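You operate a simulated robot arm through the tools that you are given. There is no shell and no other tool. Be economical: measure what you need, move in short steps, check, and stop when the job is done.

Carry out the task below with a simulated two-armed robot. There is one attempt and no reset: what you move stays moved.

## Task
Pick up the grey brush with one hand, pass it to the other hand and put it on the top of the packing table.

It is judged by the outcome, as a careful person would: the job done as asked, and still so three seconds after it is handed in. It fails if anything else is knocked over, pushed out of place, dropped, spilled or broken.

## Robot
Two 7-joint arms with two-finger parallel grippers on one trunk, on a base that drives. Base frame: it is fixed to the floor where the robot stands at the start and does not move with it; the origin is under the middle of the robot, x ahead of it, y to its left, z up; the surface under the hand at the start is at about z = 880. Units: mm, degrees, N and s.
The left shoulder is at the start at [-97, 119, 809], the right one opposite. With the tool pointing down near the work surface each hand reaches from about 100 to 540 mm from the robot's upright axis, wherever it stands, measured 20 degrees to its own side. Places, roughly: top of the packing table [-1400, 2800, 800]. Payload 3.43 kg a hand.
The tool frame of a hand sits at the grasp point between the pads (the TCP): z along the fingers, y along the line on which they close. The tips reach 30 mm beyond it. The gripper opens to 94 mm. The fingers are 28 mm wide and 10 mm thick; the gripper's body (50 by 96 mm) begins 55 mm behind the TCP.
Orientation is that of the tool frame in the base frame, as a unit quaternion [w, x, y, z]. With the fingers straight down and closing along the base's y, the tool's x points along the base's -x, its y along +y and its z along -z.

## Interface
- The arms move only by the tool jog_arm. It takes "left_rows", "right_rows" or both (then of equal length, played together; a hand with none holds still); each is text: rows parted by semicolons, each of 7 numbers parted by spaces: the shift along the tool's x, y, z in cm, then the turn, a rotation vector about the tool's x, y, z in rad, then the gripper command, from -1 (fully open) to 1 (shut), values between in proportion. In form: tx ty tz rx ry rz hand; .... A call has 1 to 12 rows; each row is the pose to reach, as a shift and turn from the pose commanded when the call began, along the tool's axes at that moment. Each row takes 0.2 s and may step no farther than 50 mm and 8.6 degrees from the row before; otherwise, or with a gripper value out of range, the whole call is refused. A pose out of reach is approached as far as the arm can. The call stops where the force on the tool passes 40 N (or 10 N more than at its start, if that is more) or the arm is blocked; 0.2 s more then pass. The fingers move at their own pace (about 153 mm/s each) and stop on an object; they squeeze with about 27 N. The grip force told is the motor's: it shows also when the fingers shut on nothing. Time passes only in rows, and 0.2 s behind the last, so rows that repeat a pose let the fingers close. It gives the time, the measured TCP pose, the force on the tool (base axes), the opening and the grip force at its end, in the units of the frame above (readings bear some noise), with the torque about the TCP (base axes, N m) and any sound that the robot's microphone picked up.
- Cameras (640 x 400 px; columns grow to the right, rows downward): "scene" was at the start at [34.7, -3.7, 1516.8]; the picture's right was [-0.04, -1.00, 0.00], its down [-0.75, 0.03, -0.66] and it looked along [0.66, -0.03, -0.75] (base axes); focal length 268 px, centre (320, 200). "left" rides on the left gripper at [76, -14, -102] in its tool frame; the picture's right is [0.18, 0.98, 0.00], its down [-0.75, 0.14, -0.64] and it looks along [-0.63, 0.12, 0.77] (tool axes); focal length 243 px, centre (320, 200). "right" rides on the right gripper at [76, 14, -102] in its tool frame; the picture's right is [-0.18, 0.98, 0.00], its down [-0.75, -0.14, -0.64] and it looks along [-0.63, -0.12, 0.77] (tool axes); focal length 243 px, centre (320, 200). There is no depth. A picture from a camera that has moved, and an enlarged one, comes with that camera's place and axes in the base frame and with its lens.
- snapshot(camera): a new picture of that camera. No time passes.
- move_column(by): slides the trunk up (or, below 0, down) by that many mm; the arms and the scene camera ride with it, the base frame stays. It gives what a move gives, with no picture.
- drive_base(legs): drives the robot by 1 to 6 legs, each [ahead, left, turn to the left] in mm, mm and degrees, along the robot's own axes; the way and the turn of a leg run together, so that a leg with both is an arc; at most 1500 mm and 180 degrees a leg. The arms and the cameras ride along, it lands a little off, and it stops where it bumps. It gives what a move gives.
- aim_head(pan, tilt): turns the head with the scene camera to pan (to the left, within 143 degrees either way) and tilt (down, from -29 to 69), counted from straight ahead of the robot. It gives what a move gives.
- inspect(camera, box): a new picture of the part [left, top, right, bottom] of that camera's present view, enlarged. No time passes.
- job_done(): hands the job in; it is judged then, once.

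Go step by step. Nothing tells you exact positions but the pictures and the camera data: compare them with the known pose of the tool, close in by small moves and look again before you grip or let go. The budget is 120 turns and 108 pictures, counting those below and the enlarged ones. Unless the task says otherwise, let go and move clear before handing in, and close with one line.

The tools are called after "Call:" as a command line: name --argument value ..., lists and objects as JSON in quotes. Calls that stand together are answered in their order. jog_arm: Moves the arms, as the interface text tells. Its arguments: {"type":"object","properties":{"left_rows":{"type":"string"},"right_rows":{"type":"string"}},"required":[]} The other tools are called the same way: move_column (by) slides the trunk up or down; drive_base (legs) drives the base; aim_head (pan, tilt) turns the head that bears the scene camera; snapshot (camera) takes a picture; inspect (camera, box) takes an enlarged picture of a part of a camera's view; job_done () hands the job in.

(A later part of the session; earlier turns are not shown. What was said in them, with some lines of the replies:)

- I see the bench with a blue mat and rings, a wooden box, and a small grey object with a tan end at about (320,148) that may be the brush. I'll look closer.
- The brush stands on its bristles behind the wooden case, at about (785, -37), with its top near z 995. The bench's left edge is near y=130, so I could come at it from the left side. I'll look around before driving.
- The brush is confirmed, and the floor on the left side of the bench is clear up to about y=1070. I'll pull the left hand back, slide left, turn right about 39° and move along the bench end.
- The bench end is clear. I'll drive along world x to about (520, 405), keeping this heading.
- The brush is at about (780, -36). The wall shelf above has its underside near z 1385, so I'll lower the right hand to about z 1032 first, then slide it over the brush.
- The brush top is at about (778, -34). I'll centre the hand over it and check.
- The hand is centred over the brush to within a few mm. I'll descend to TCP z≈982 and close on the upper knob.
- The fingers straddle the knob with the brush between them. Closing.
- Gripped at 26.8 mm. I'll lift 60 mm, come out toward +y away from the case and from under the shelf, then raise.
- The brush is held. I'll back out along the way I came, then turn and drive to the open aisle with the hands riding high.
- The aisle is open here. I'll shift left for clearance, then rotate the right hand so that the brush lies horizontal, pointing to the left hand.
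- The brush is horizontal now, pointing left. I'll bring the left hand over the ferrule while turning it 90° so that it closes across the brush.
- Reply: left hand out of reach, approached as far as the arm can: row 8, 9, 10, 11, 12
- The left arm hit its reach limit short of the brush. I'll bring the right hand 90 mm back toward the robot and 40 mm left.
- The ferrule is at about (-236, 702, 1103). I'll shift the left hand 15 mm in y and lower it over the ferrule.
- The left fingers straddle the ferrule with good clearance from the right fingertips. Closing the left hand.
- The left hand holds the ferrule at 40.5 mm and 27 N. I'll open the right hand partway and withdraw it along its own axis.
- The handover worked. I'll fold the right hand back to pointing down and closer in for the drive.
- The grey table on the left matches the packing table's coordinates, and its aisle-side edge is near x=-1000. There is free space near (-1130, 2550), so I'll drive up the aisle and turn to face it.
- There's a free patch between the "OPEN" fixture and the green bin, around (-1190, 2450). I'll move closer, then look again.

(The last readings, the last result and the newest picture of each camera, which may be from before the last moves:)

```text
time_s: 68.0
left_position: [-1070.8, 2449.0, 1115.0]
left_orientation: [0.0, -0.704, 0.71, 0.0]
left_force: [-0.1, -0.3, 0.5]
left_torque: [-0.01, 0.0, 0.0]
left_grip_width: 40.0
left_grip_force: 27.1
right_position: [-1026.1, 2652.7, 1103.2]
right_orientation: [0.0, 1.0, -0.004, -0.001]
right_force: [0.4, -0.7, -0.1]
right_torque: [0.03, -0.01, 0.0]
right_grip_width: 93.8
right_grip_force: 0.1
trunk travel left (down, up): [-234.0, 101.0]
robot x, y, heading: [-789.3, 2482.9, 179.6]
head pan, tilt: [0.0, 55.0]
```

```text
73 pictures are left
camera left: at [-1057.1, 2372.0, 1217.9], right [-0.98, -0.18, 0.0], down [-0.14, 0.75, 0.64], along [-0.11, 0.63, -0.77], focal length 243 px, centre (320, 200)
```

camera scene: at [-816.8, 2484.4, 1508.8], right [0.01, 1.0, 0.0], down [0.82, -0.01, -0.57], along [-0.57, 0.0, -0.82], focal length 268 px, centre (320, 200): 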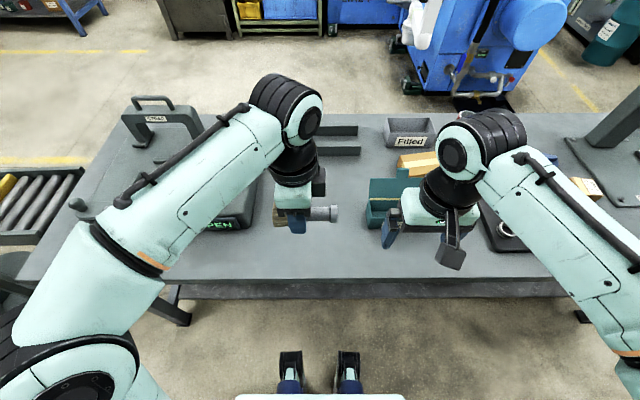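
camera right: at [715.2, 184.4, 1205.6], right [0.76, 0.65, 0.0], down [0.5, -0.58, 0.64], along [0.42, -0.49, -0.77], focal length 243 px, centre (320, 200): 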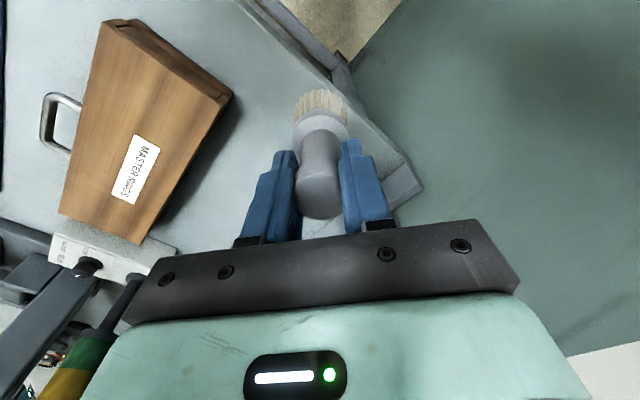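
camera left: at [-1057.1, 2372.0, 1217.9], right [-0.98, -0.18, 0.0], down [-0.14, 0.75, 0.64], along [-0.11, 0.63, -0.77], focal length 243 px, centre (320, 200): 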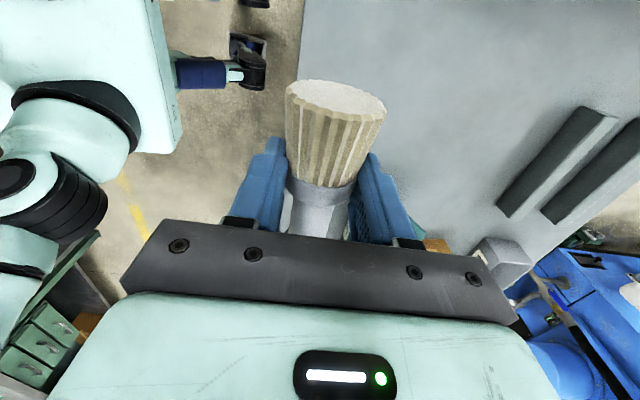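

The free patch is confirmed at y 2290–2620, x -1042 to about -1350. I'll lower the trunk 190 mm so the arm works at a comfortable height.

Call:
move_column --by -190

Call:
jog_arm --left_rows "0 -3 0 0 0 0 1; 0 -6 0 0 0 0 1; 0 -9 0 0 0 0 1; 0 -9 0 0 0 0 1"

Call:
snapshot --camera "scene"

```text
time_s: 70.1
left_position: [-1071.5, 2448.4, 926.4]
left_orientation: [-0.001, -0.704, 0.71, 0.0]
left_force: [-1.1, 0.8, 0.5]
left_torque: [0.0, 0.02, -0.02]
left_grip_width: 40.0
left_grip_force: 27.6
right_position: [-1026.4, 2652.7, 914.1]
right_orientation: [-0.001, 1.0, -0.004, -0.001]
right_force: [-0.1, -0.1, 0.4]
right_torque: [-0.02, -0.02, 0.0]
right_grip_width: 93.9
right_grip_force: 0.1
trunk travel left (down, up): [-44.0, 291.0]
robot x, y, heading: [-789.1, 2480.8, 179.9]
head pan, tilt: [0.0, 55.0]
```

```text
time_s: 71.1
left_position: [-980.9, 2448.5, 925.5]
left_orientation: [-0.001, -0.705, 0.71, 0.001]
left_force: [0.4, -0.5, 0.6]
left_torque: [-0.02, -0.01, 0.01]
left_grip_width: 40.1
left_grip_force: 27.0
right_position: [-1025.0, 2654.1, 913.5]
right_orientation: [0.001, 1.0, -0.003, 0.001]
right_force: [0.2, -0.5, -0.2]
right_torque: [-0.03, -0.01, 0.03]
right_grip_width: 94.1
right_grip_force: 0.0
trunk travel left (down, up): [-44.0, 291.0]
robot x, y, heading: [-790.1, 2484.4, 179.6]
head pan, tilt: [0.0, 55.0]
```

```text
72 pictures are left
camera scene: at [-856.8, 2484.7, 1311.7], right [0.01, 1.0, 0.0], down [0.82, -0.01, -0.57], along [-0.57, 0.0, -0.82], focal length 268 px, centre (320, 200)
```

scene: 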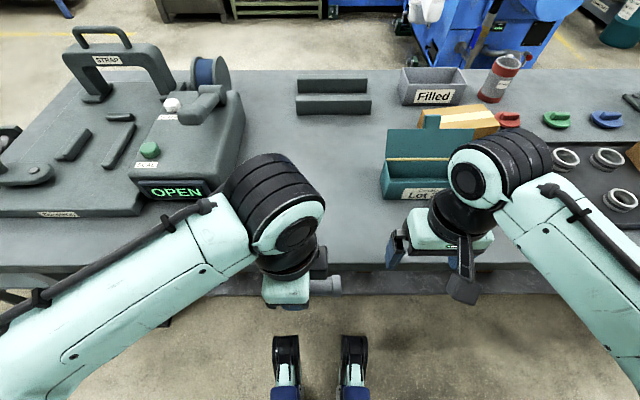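

I went the wrong way: the tool's +y is ahead now, and nothing was touched. I'll move 19 cm ahead over the free patch.

Call:
jog_arm --left_rows "0 4 0 0 0 0 1; 0 8 0 0 0 0 1; 0 12 0 0 0 0 1; 0 16 0 0 0 0 1; 0 19 0 0 0 0 1; 0 19 0 0 0 0 1"

Call:
snapshot --camera "scene"

Call:
snapshot --camera "left"

```text
time_s: 72.5
left_position: [-1171.9, 2448.8, 925.4]
left_orientation: [0.0, -0.705, 0.71, -0.001]
left_force: [0.8, 0.3, -1.0]
left_torque: [0.02, 0.03, 0.02]
left_grip_width: 40.1
left_grip_force: 27.1
right_position: [-1026.3, 2653.1, 914.6]
right_orientation: [0.0, 1.0, -0.004, 0.0]
right_force: [-0.4, -0.3, -1.1]
right_torque: [0.01, -0.04, -0.01]
right_grip_width: 93.9
right_grip_force: 0.1
trunk travel left (down, up): [-44.0, 291.0]
robot x, y, heading: [-788.0, 2480.5, 179.6]
head pan, tilt: [0.0, 55.0]
```

```text
71 pictures are left
camera scene: at [-856.6, 2484.6, 1311.7], right [0.01, 1.0, 0.0], down [0.82, -0.01, -0.57], along [-0.57, 0.0, -0.82], focal length 268 px, centre (320, 200)
```

scene: 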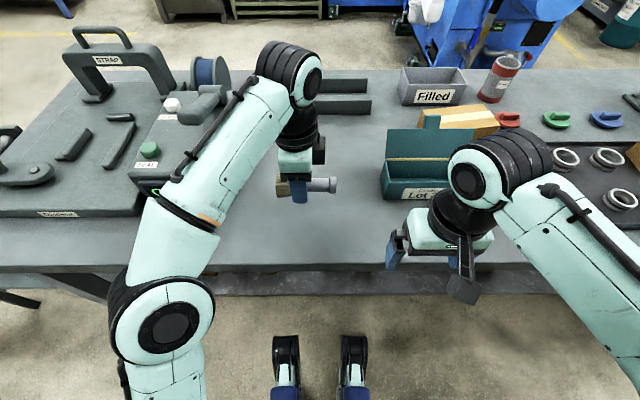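

```text
70 pictures are left
camera left: at [-1157.0, 2372.8, 1027.5], right [-0.98, -0.18, 0.0], down [-0.14, 0.75, 0.64], along [-0.11, 0.63, -0.77], focal length 243 px, centre (320, 200)
```

left: 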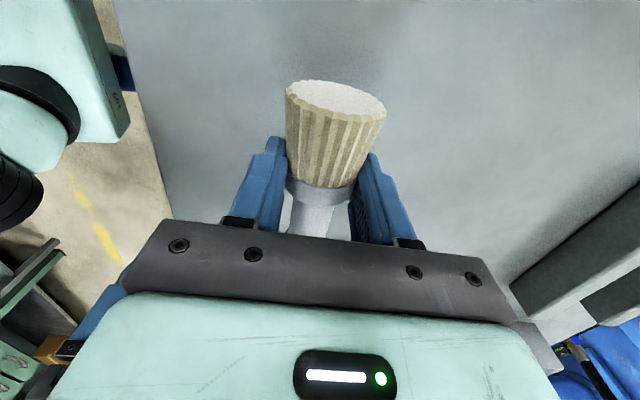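

The hand is over clear table. I'll lower to just above the surface.

Call:
jog_arm --left_rows "0 0 3 0 0 0 1; 0 0 6 0 0 0 1; 0 0 7.5 0 0 0 1; 0 0 7.5 0 0 0 1"

Call:
snapshot --camera "left"

Call:
inspect --camera "scene" --box '[220, 120, 400, 240]'

```text
time_s: 73.1
left_position: [-1168.9, 2451.2, 880.7]
left_orientation: [-0.003, -0.704, 0.71, 0.013]
left_force: [3.5, -0.8, 8.8]
left_torque: [-0.2, -0.1, 0.07]
left_grip_width: 40.8
left_grip_force: 26.7
right_position: [-1027.0, 2652.5, 913.5]
right_orientation: [0.0, 1.0, -0.003, 0.0]
right_force: [0.6, 0.4, 0.1]
right_torque: [-0.04, -0.03, 0.01]
right_grip_width: 93.7
right_grip_force: 0.1
trunk travel left (down, up): [-44.0, 291.0]
robot x, y, heading: [-784.0, 2487.0, 179.5]
head pan, tilt: [0.0, 55.0]
stopped in row 3 (left hand): the force on the tool passed its limit at 60 N (the readings are from after the stop); the commanded pose is now the measured one
```

```text
69 pictures are left
camera left: at [-1153.5, 2373.2, 982.7], right [-0.98, -0.18, 0.02], down [-0.12, 0.75, 0.66], along [-0.13, 0.64, -0.75], focal length 243 px, centre (320, 200)
```

left: 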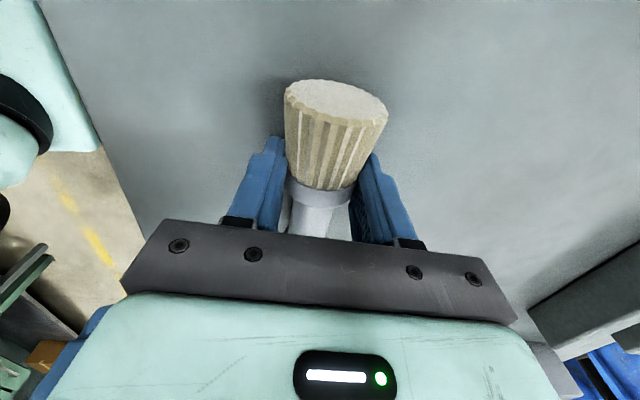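

```text
3.33 times, centred on (310, 180) of scene
camera zoom: at [-856.5, 2484.5, 1311.7], right [0.01, 1.0, 0.0], down [0.82, -0.01, -0.57], along [-0.57, 0.0, -0.82], focal length 894 px, centre (353, 267)
```

zoom: 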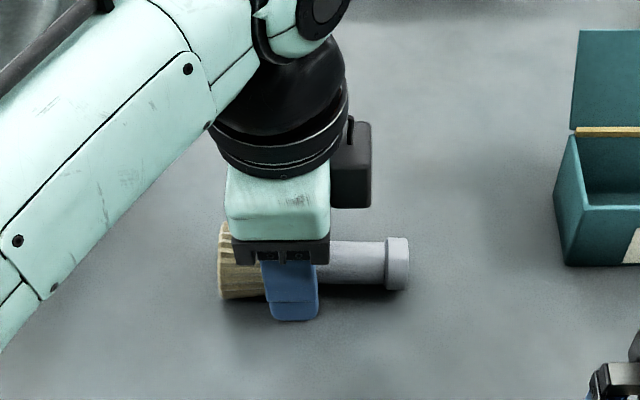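

Contact came early: the table top is really at about z 848, which matches the re-triangulated edge. I'll ease up 2 mm and open slowly.

Call:
jog_arm --left_rows "0 0 -0.2 0 0 0 1; 0 0 -0.2 0 0 0 1"

Call:
inspect --camera "scene" --box '[260, 170, 380, 240]'

```text
time_s: 73.7
left_position: [-1169.7, 2450.6, 882.1]
left_orientation: [-0.003, -0.705, 0.709, 0.011]
left_force: [0.4, 0.1, -0.2]
left_torque: [0.04, 0.0, 0.01]
left_grip_width: 40.9
left_grip_force: 26.8
right_position: [-1026.6, 2653.8, 913.5]
right_orientation: [0.0, 1.0, -0.004, 0.0]
right_force: [-0.5, 0.4, 0.9]
right_torque: [0.03, -0.04, -0.01]
right_grip_width: 94.0
right_grip_force: 0.1
trunk travel left (down, up): [-44.0, 291.0]
robot x, y, heading: [-786.7, 2482.7, 179.4]
head pan, tilt: [0.0, 55.0]
```

```text
5.33 times, centred on (320, 205) of scene
camera zoom: at [-857.0, 2484.7, 1311.6], right [0.01, 1.0, 0.0], down [0.82, -0.01, -0.57], along [-0.57, 0.0, -0.82], focal length 1431 px, centre (320, 173)
```

zoom: 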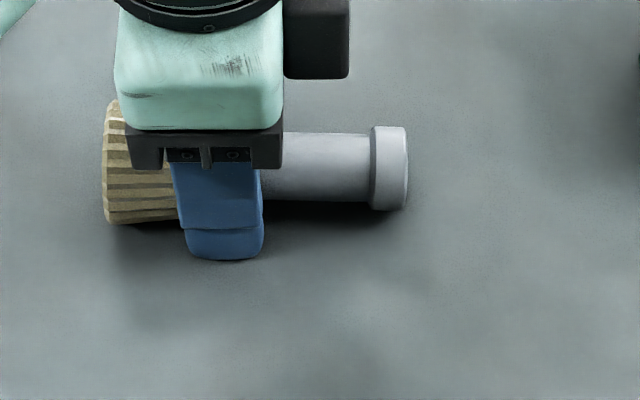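

The force is zero and the brush is about 1–2 mm off the surface. I'll open a little first so the fingers still flank the brush.

Call:
jog_arm --left_rows "0 0 0 0 0 0 0.1; 0 0 0 0 0 0 0.03; 0 0 0 0 0 0 0; 0 0 0 0 0 0 -0.05; 0 0 0 0 0 0 -0.1; 0 0 0 0 0 0 -0.1; 0 0 0 0 0 0 -0.1; 0 0 0 0 0 0 -0.1"

Call:
snapshot --camera "left"

Call:
inspect --camera "scene" --box '[260, 170, 380, 240]'

```text
time_s: 75.5
left_position: [-1170.2, 2451.5, 881.2]
left_orientation: [-0.003, -0.705, 0.709, 0.011]
left_force: [0.1, -0.8, 1.1]
left_torque: [0.03, -0.01, -0.05]
left_grip_width: 51.8
left_grip_force: 0.1
right_position: [-1026.2, 2652.7, 913.8]
right_orientation: [0.0, 1.0, -0.004, 0.0]
right_force: [-0.8, 0.0, -0.1]
right_torque: [-0.01, -0.02, 0.03]
right_grip_width: 93.9
right_grip_force: 0.0
trunk travel left (down, up): [-44.0, 291.0]
robot x, y, heading: [-785.4, 2482.9, 179.6]
head pan, tilt: [0.0, 55.0]
```

```text
66 pictures are left
camera left: at [-1153.8, 2373.4, 983.5], right [-0.98, -0.18, 0.02], down [-0.12, 0.75, 0.65], along [-0.13, 0.64, -0.76], focal length 243 px, centre (320, 200)
```

left: 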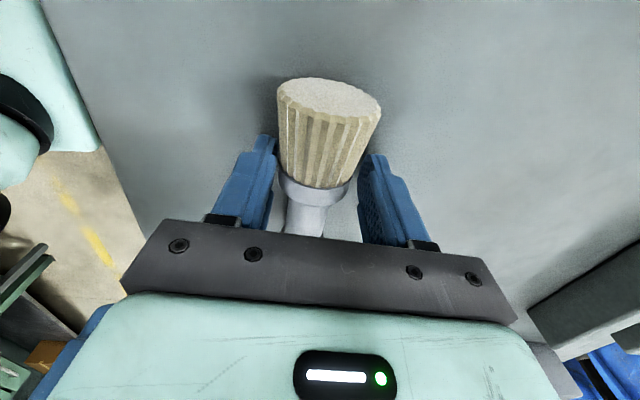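

```text
5.33 times, centred on (320, 205) of scene
camera zoom: at [-856.9, 2484.7, 1311.7], right [0.01, 1.0, 0.0], down [0.82, -0.01, -0.57], along [-0.57, 0.0, -0.82], focal length 1431 px, centre (320, 173)
```

zoom: 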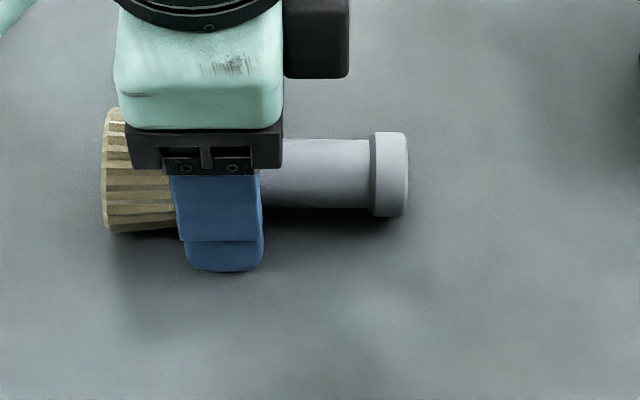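

The brush has settled, possibly shifted slightly toward the near finger. I'll open a bit further and see whether it stays put.

Call:
jog_arm --left_rows "0 0 0 0 0 0 -0.2; 0 0 0 0 0 0 -0.3; 0 0 0 0 0 0 -0.4; 0 0 0 0 0 0 -0.4; 0 0 0 0 0 0 -0.4; 0 0 0 0 0 0 -0.4"

Call:
snapshot --camera "left"

Call:
inspect --camera "scene" --box '[260, 170, 380, 240]'

```text
time_s: 76.9
left_position: [-1171.0, 2451.4, 882.2]
left_orientation: [-0.004, -0.705, 0.71, 0.011]
left_force: [-0.4, -0.4, 0.5]
left_torque: [-0.01, 0.02, 0.01]
left_grip_width: 65.6
left_grip_force: 0.1
right_position: [-1026.1, 2653.9, 913.3]
right_orientation: [0.0, 1.0, -0.004, 0.0]
right_force: [0.6, 0.1, -0.1]
right_torque: [0.0, -0.01, 0.04]
right_grip_width: 94.1
right_grip_force: 0.0
trunk travel left (down, up): [-44.0, 291.0]
robot x, y, heading: [-789.4, 2486.4, 179.8]
head pan, tilt: [0.0, 55.0]
```

```text
64 pictures are left
camera left: at [-1153.8, 2373.4, 983.5], right [-0.98, -0.18, 0.02], down [-0.12, 0.75, 0.65], along [-0.13, 0.64, -0.76], focal length 243 px, centre (320, 200)
```

left: 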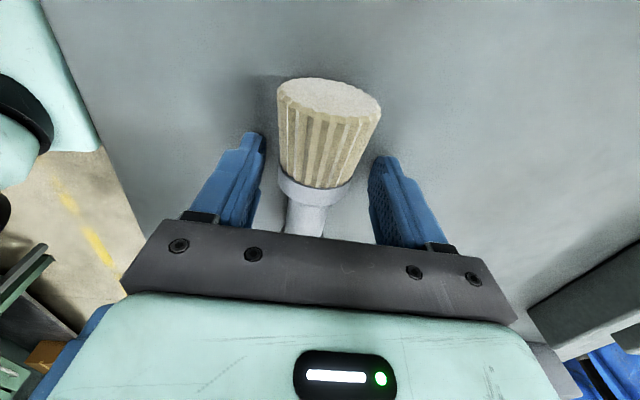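

```text
5.33 times, centred on (320, 205) of scene
camera zoom: at [-856.9, 2484.7, 1311.7], right [0.01, 1.0, 0.0], down [0.82, -0.01, -0.57], along [-0.57, 0.0, -0.82], focal length 1431 px, centre (320, 173)
```

zoom: 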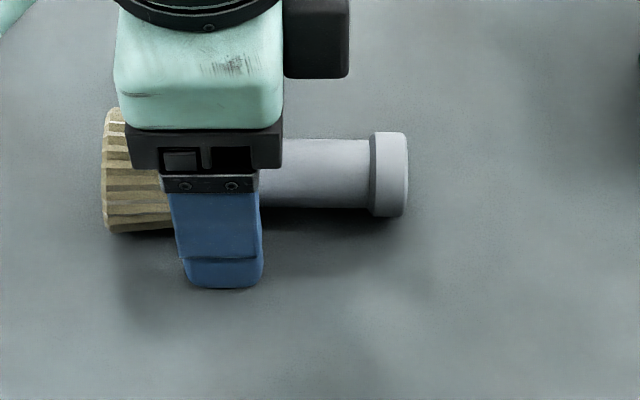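

It lies still on its own. I'll open fully, lift straight up and check again.

Call:
jog_arm --left_rows "0 0 0 0 0 0 -0.8; 0 0 0 0 0 0 -0.8; 0 0 -1.5 0 0 0 -0.8; 0 0 -4 0 0 0 -0.8; 0 0 -8 0 0 0 -0.8; 0 -4 -10 0 0 0 -0.8; 0 -8 -10 0 0 0 -0.8; 0 -12 -10 0 0 0 -0.8; 0 -12 -10 0 0 0 -0.8"

Call:
snapshot --camera "scene"

```text
time_s: 78.9
left_position: [-1047.8, 2450.2, 979.5]
left_orientation: [-0.002, -0.704, 0.71, 0.012]
left_force: [-0.2, -0.4, 0.0]
left_torque: [0.0, -0.02, 0.01]
left_grip_width: 84.7
left_grip_force: 0.1
right_position: [-1026.1, 2653.3, 913.8]
right_orientation: [0.0, 1.0, -0.003, 0.001]
right_force: [0.1, -0.8, -0.1]
right_torque: [0.01, 0.01, -0.01]
right_grip_width: 93.8
right_grip_force: 0.1
trunk travel left (down, up): [-44.0, 291.0]
robot x, y, heading: [-785.7, 2483.7, 179.7]
head pan, tilt: [0.0, 55.0]
```

```text
62 pictures are left
camera scene: at [-857.0, 2484.7, 1311.7], right [0.01, 1.0, 0.0], down [0.82, -0.01, -0.57], along [-0.57, 0.0, -0.82], focal length 268 px, centre (320, 200)
```

scene: 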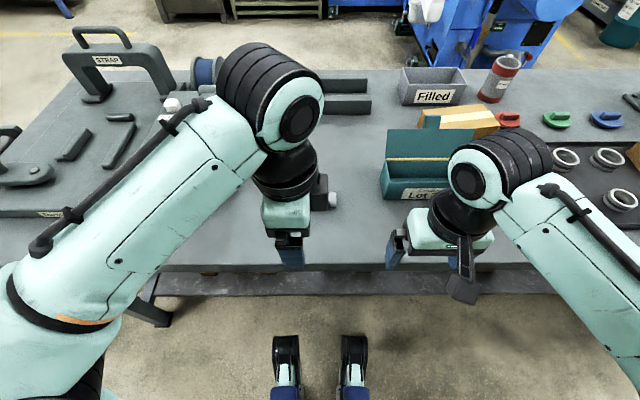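

The brush seems to be where I left it, partly hidden behind the hand. I'll back the robot off for a clear look.

Call:
drive_base --legs '[[-250, 0, 0]]'

Call:
aim_head --pan 0 --tilt 40

Call:
snapshot --camera "scene"

```text
time_s: 80.7
left_position: [-800.3, 2448.5, 978.9]
left_orientation: [-0.003, -0.706, 0.709, 0.012]
left_force: [0.2, 0.5, -0.5]
left_torque: [0.01, 0.0, -0.03]
left_grip_width: 84.7
left_grip_force: 0.1
right_position: [-780.0, 2652.3, 914.1]
right_orientation: [0.0, 1.0, -0.003, 0.0]
right_force: [0.0, 1.0, 0.0]
right_torque: [0.05, 0.05, -0.04]
right_grip_width: 94.4
right_grip_force: 0.1
trunk travel left (down, up): [-44.0, 291.0]
robot x, y, heading: [-543.2, 2481.7, 179.7]
head pan, tilt: [0.0, 55.0]
```

```text
time_s: 81.5
left_position: [-801.3, 2449.0, 979.2]
left_orientation: [-0.002, -0.705, 0.709, 0.012]
left_force: [0.4, 0.0, -0.7]
left_torque: [-0.01, -0.01, 0.0]
left_grip_width: 84.7
left_grip_force: 0.0
right_position: [-779.8, 2651.6, 913.2]
right_orientation: [-0.001, 1.0, -0.002, 0.0]
right_force: [-0.1, 0.2, -0.4]
right_torque: [-0.02, 0.02, -0.02]
right_grip_width: 93.9
right_grip_force: 0.0
trunk travel left (down, up): [-44.0, 291.0]
robot x, y, heading: [-545.0, 2487.0, 179.6]
head pan, tilt: [0.0, 40.0]
```

```text
61 pictures are left
camera scene: at [-622.7, 2483.1, 1332.3], right [0.01, 1.0, 0.0], down [0.64, 0.0, -0.77], along [-0.77, 0.0, -0.64], focal length 268 px, centre (320, 200)
```

scene: 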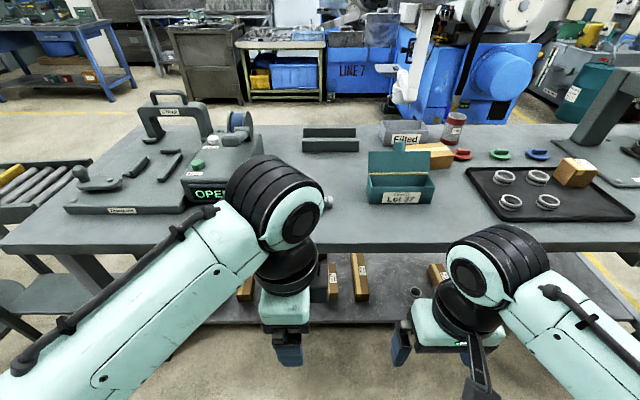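

Call:
drive_base --legs '[[0, -200, 0]]'

Call:
snapshot --camera "scene"

```text
time_s: 83.9
left_position: [-800.1, 2651.3, 977.7]
left_orientation: [-0.003, -0.705, 0.709, 0.012]
left_force: [-0.3, -0.2, -0.3]
left_torque: [-0.01, 0.01, -0.03]
left_grip_width: 84.7
left_grip_force: 0.1
right_position: [-779.8, 2854.2, 914.5]
right_orientation: [0.0, 1.0, -0.002, 0.0]
right_force: [-0.4, 0.2, -0.6]
right_torque: [0.0, 0.02, -0.01]
right_grip_width: 93.9
right_grip_force: 0.1
trunk travel left (down, up): [-44.0, 291.0]
robot x, y, heading: [-543.1, 2686.9, 179.9]
head pan, tilt: [0.0, 40.0]
```

```text
60 pictures are left
camera scene: at [-621.9, 2685.8, 1332.4], right [0.0, 1.0, 0.0], down [0.64, 0.0, -0.77], along [-0.77, 0.0, -0.64], focal length 268 px, centre (320, 200)
```

scene: 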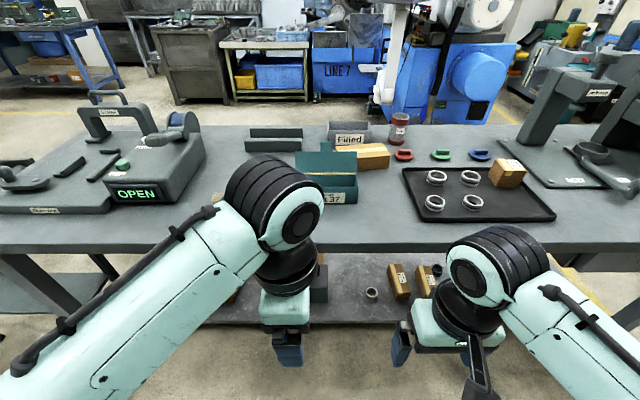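

Call:
drive_base --legs '[[0, 400, 0]]'

Call:
snapshot --camera "scene"

```text
time_s: 88.0
left_position: [-799.6, 2250.0, 980.5]
left_orientation: [0.004, 0.709, -0.705, -0.011]
left_force: [-0.8, -0.2, 0.2]
left_torque: [0.01, 0.01, 0.0]
left_grip_width: 84.6
left_grip_force: 0.1
right_position: [-780.3, 2452.8, 914.1]
right_orientation: [0.0, 1.0, 0.003, 0.0]
right_force: [0.5, 0.4, -0.3]
right_torque: [-0.02, -0.01, 0.01]
right_grip_width: 93.8
right_grip_force: 0.2
trunk travel left (down, up): [-44.0, 291.0]
robot x, y, heading: [-540.1, 2289.3, -179.7]
head pan, tilt: [0.0, 40.0]
```

```text
59 pictures are left
camera scene: at [-621.6, 2286.2, 1332.4], right [0.0, 1.0, 0.0], down [0.64, 0.0, -0.77], along [-0.77, 0.0, -0.64], focal length 268 px, centre (320, 200)
```

scene: 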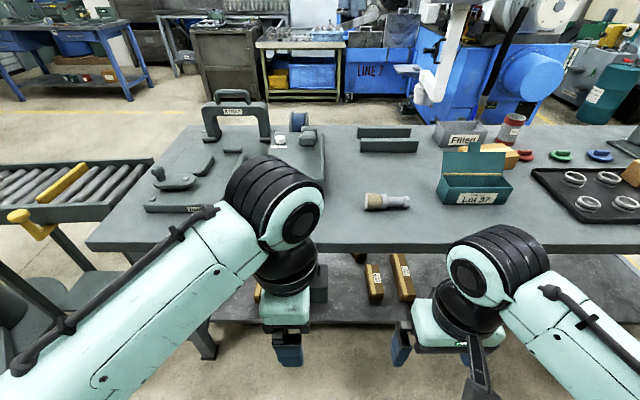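

The brush is lying at rest on the packing table, and everything around it looks undisturbed. Both hands are clear, so I'm handing in.

Call:
job_done

```text
The job is handed in.
```

The right hand picked up the grey brush and passed it to the left, which laid it on its side on the packing table; nothing else was disturbed that I could see.
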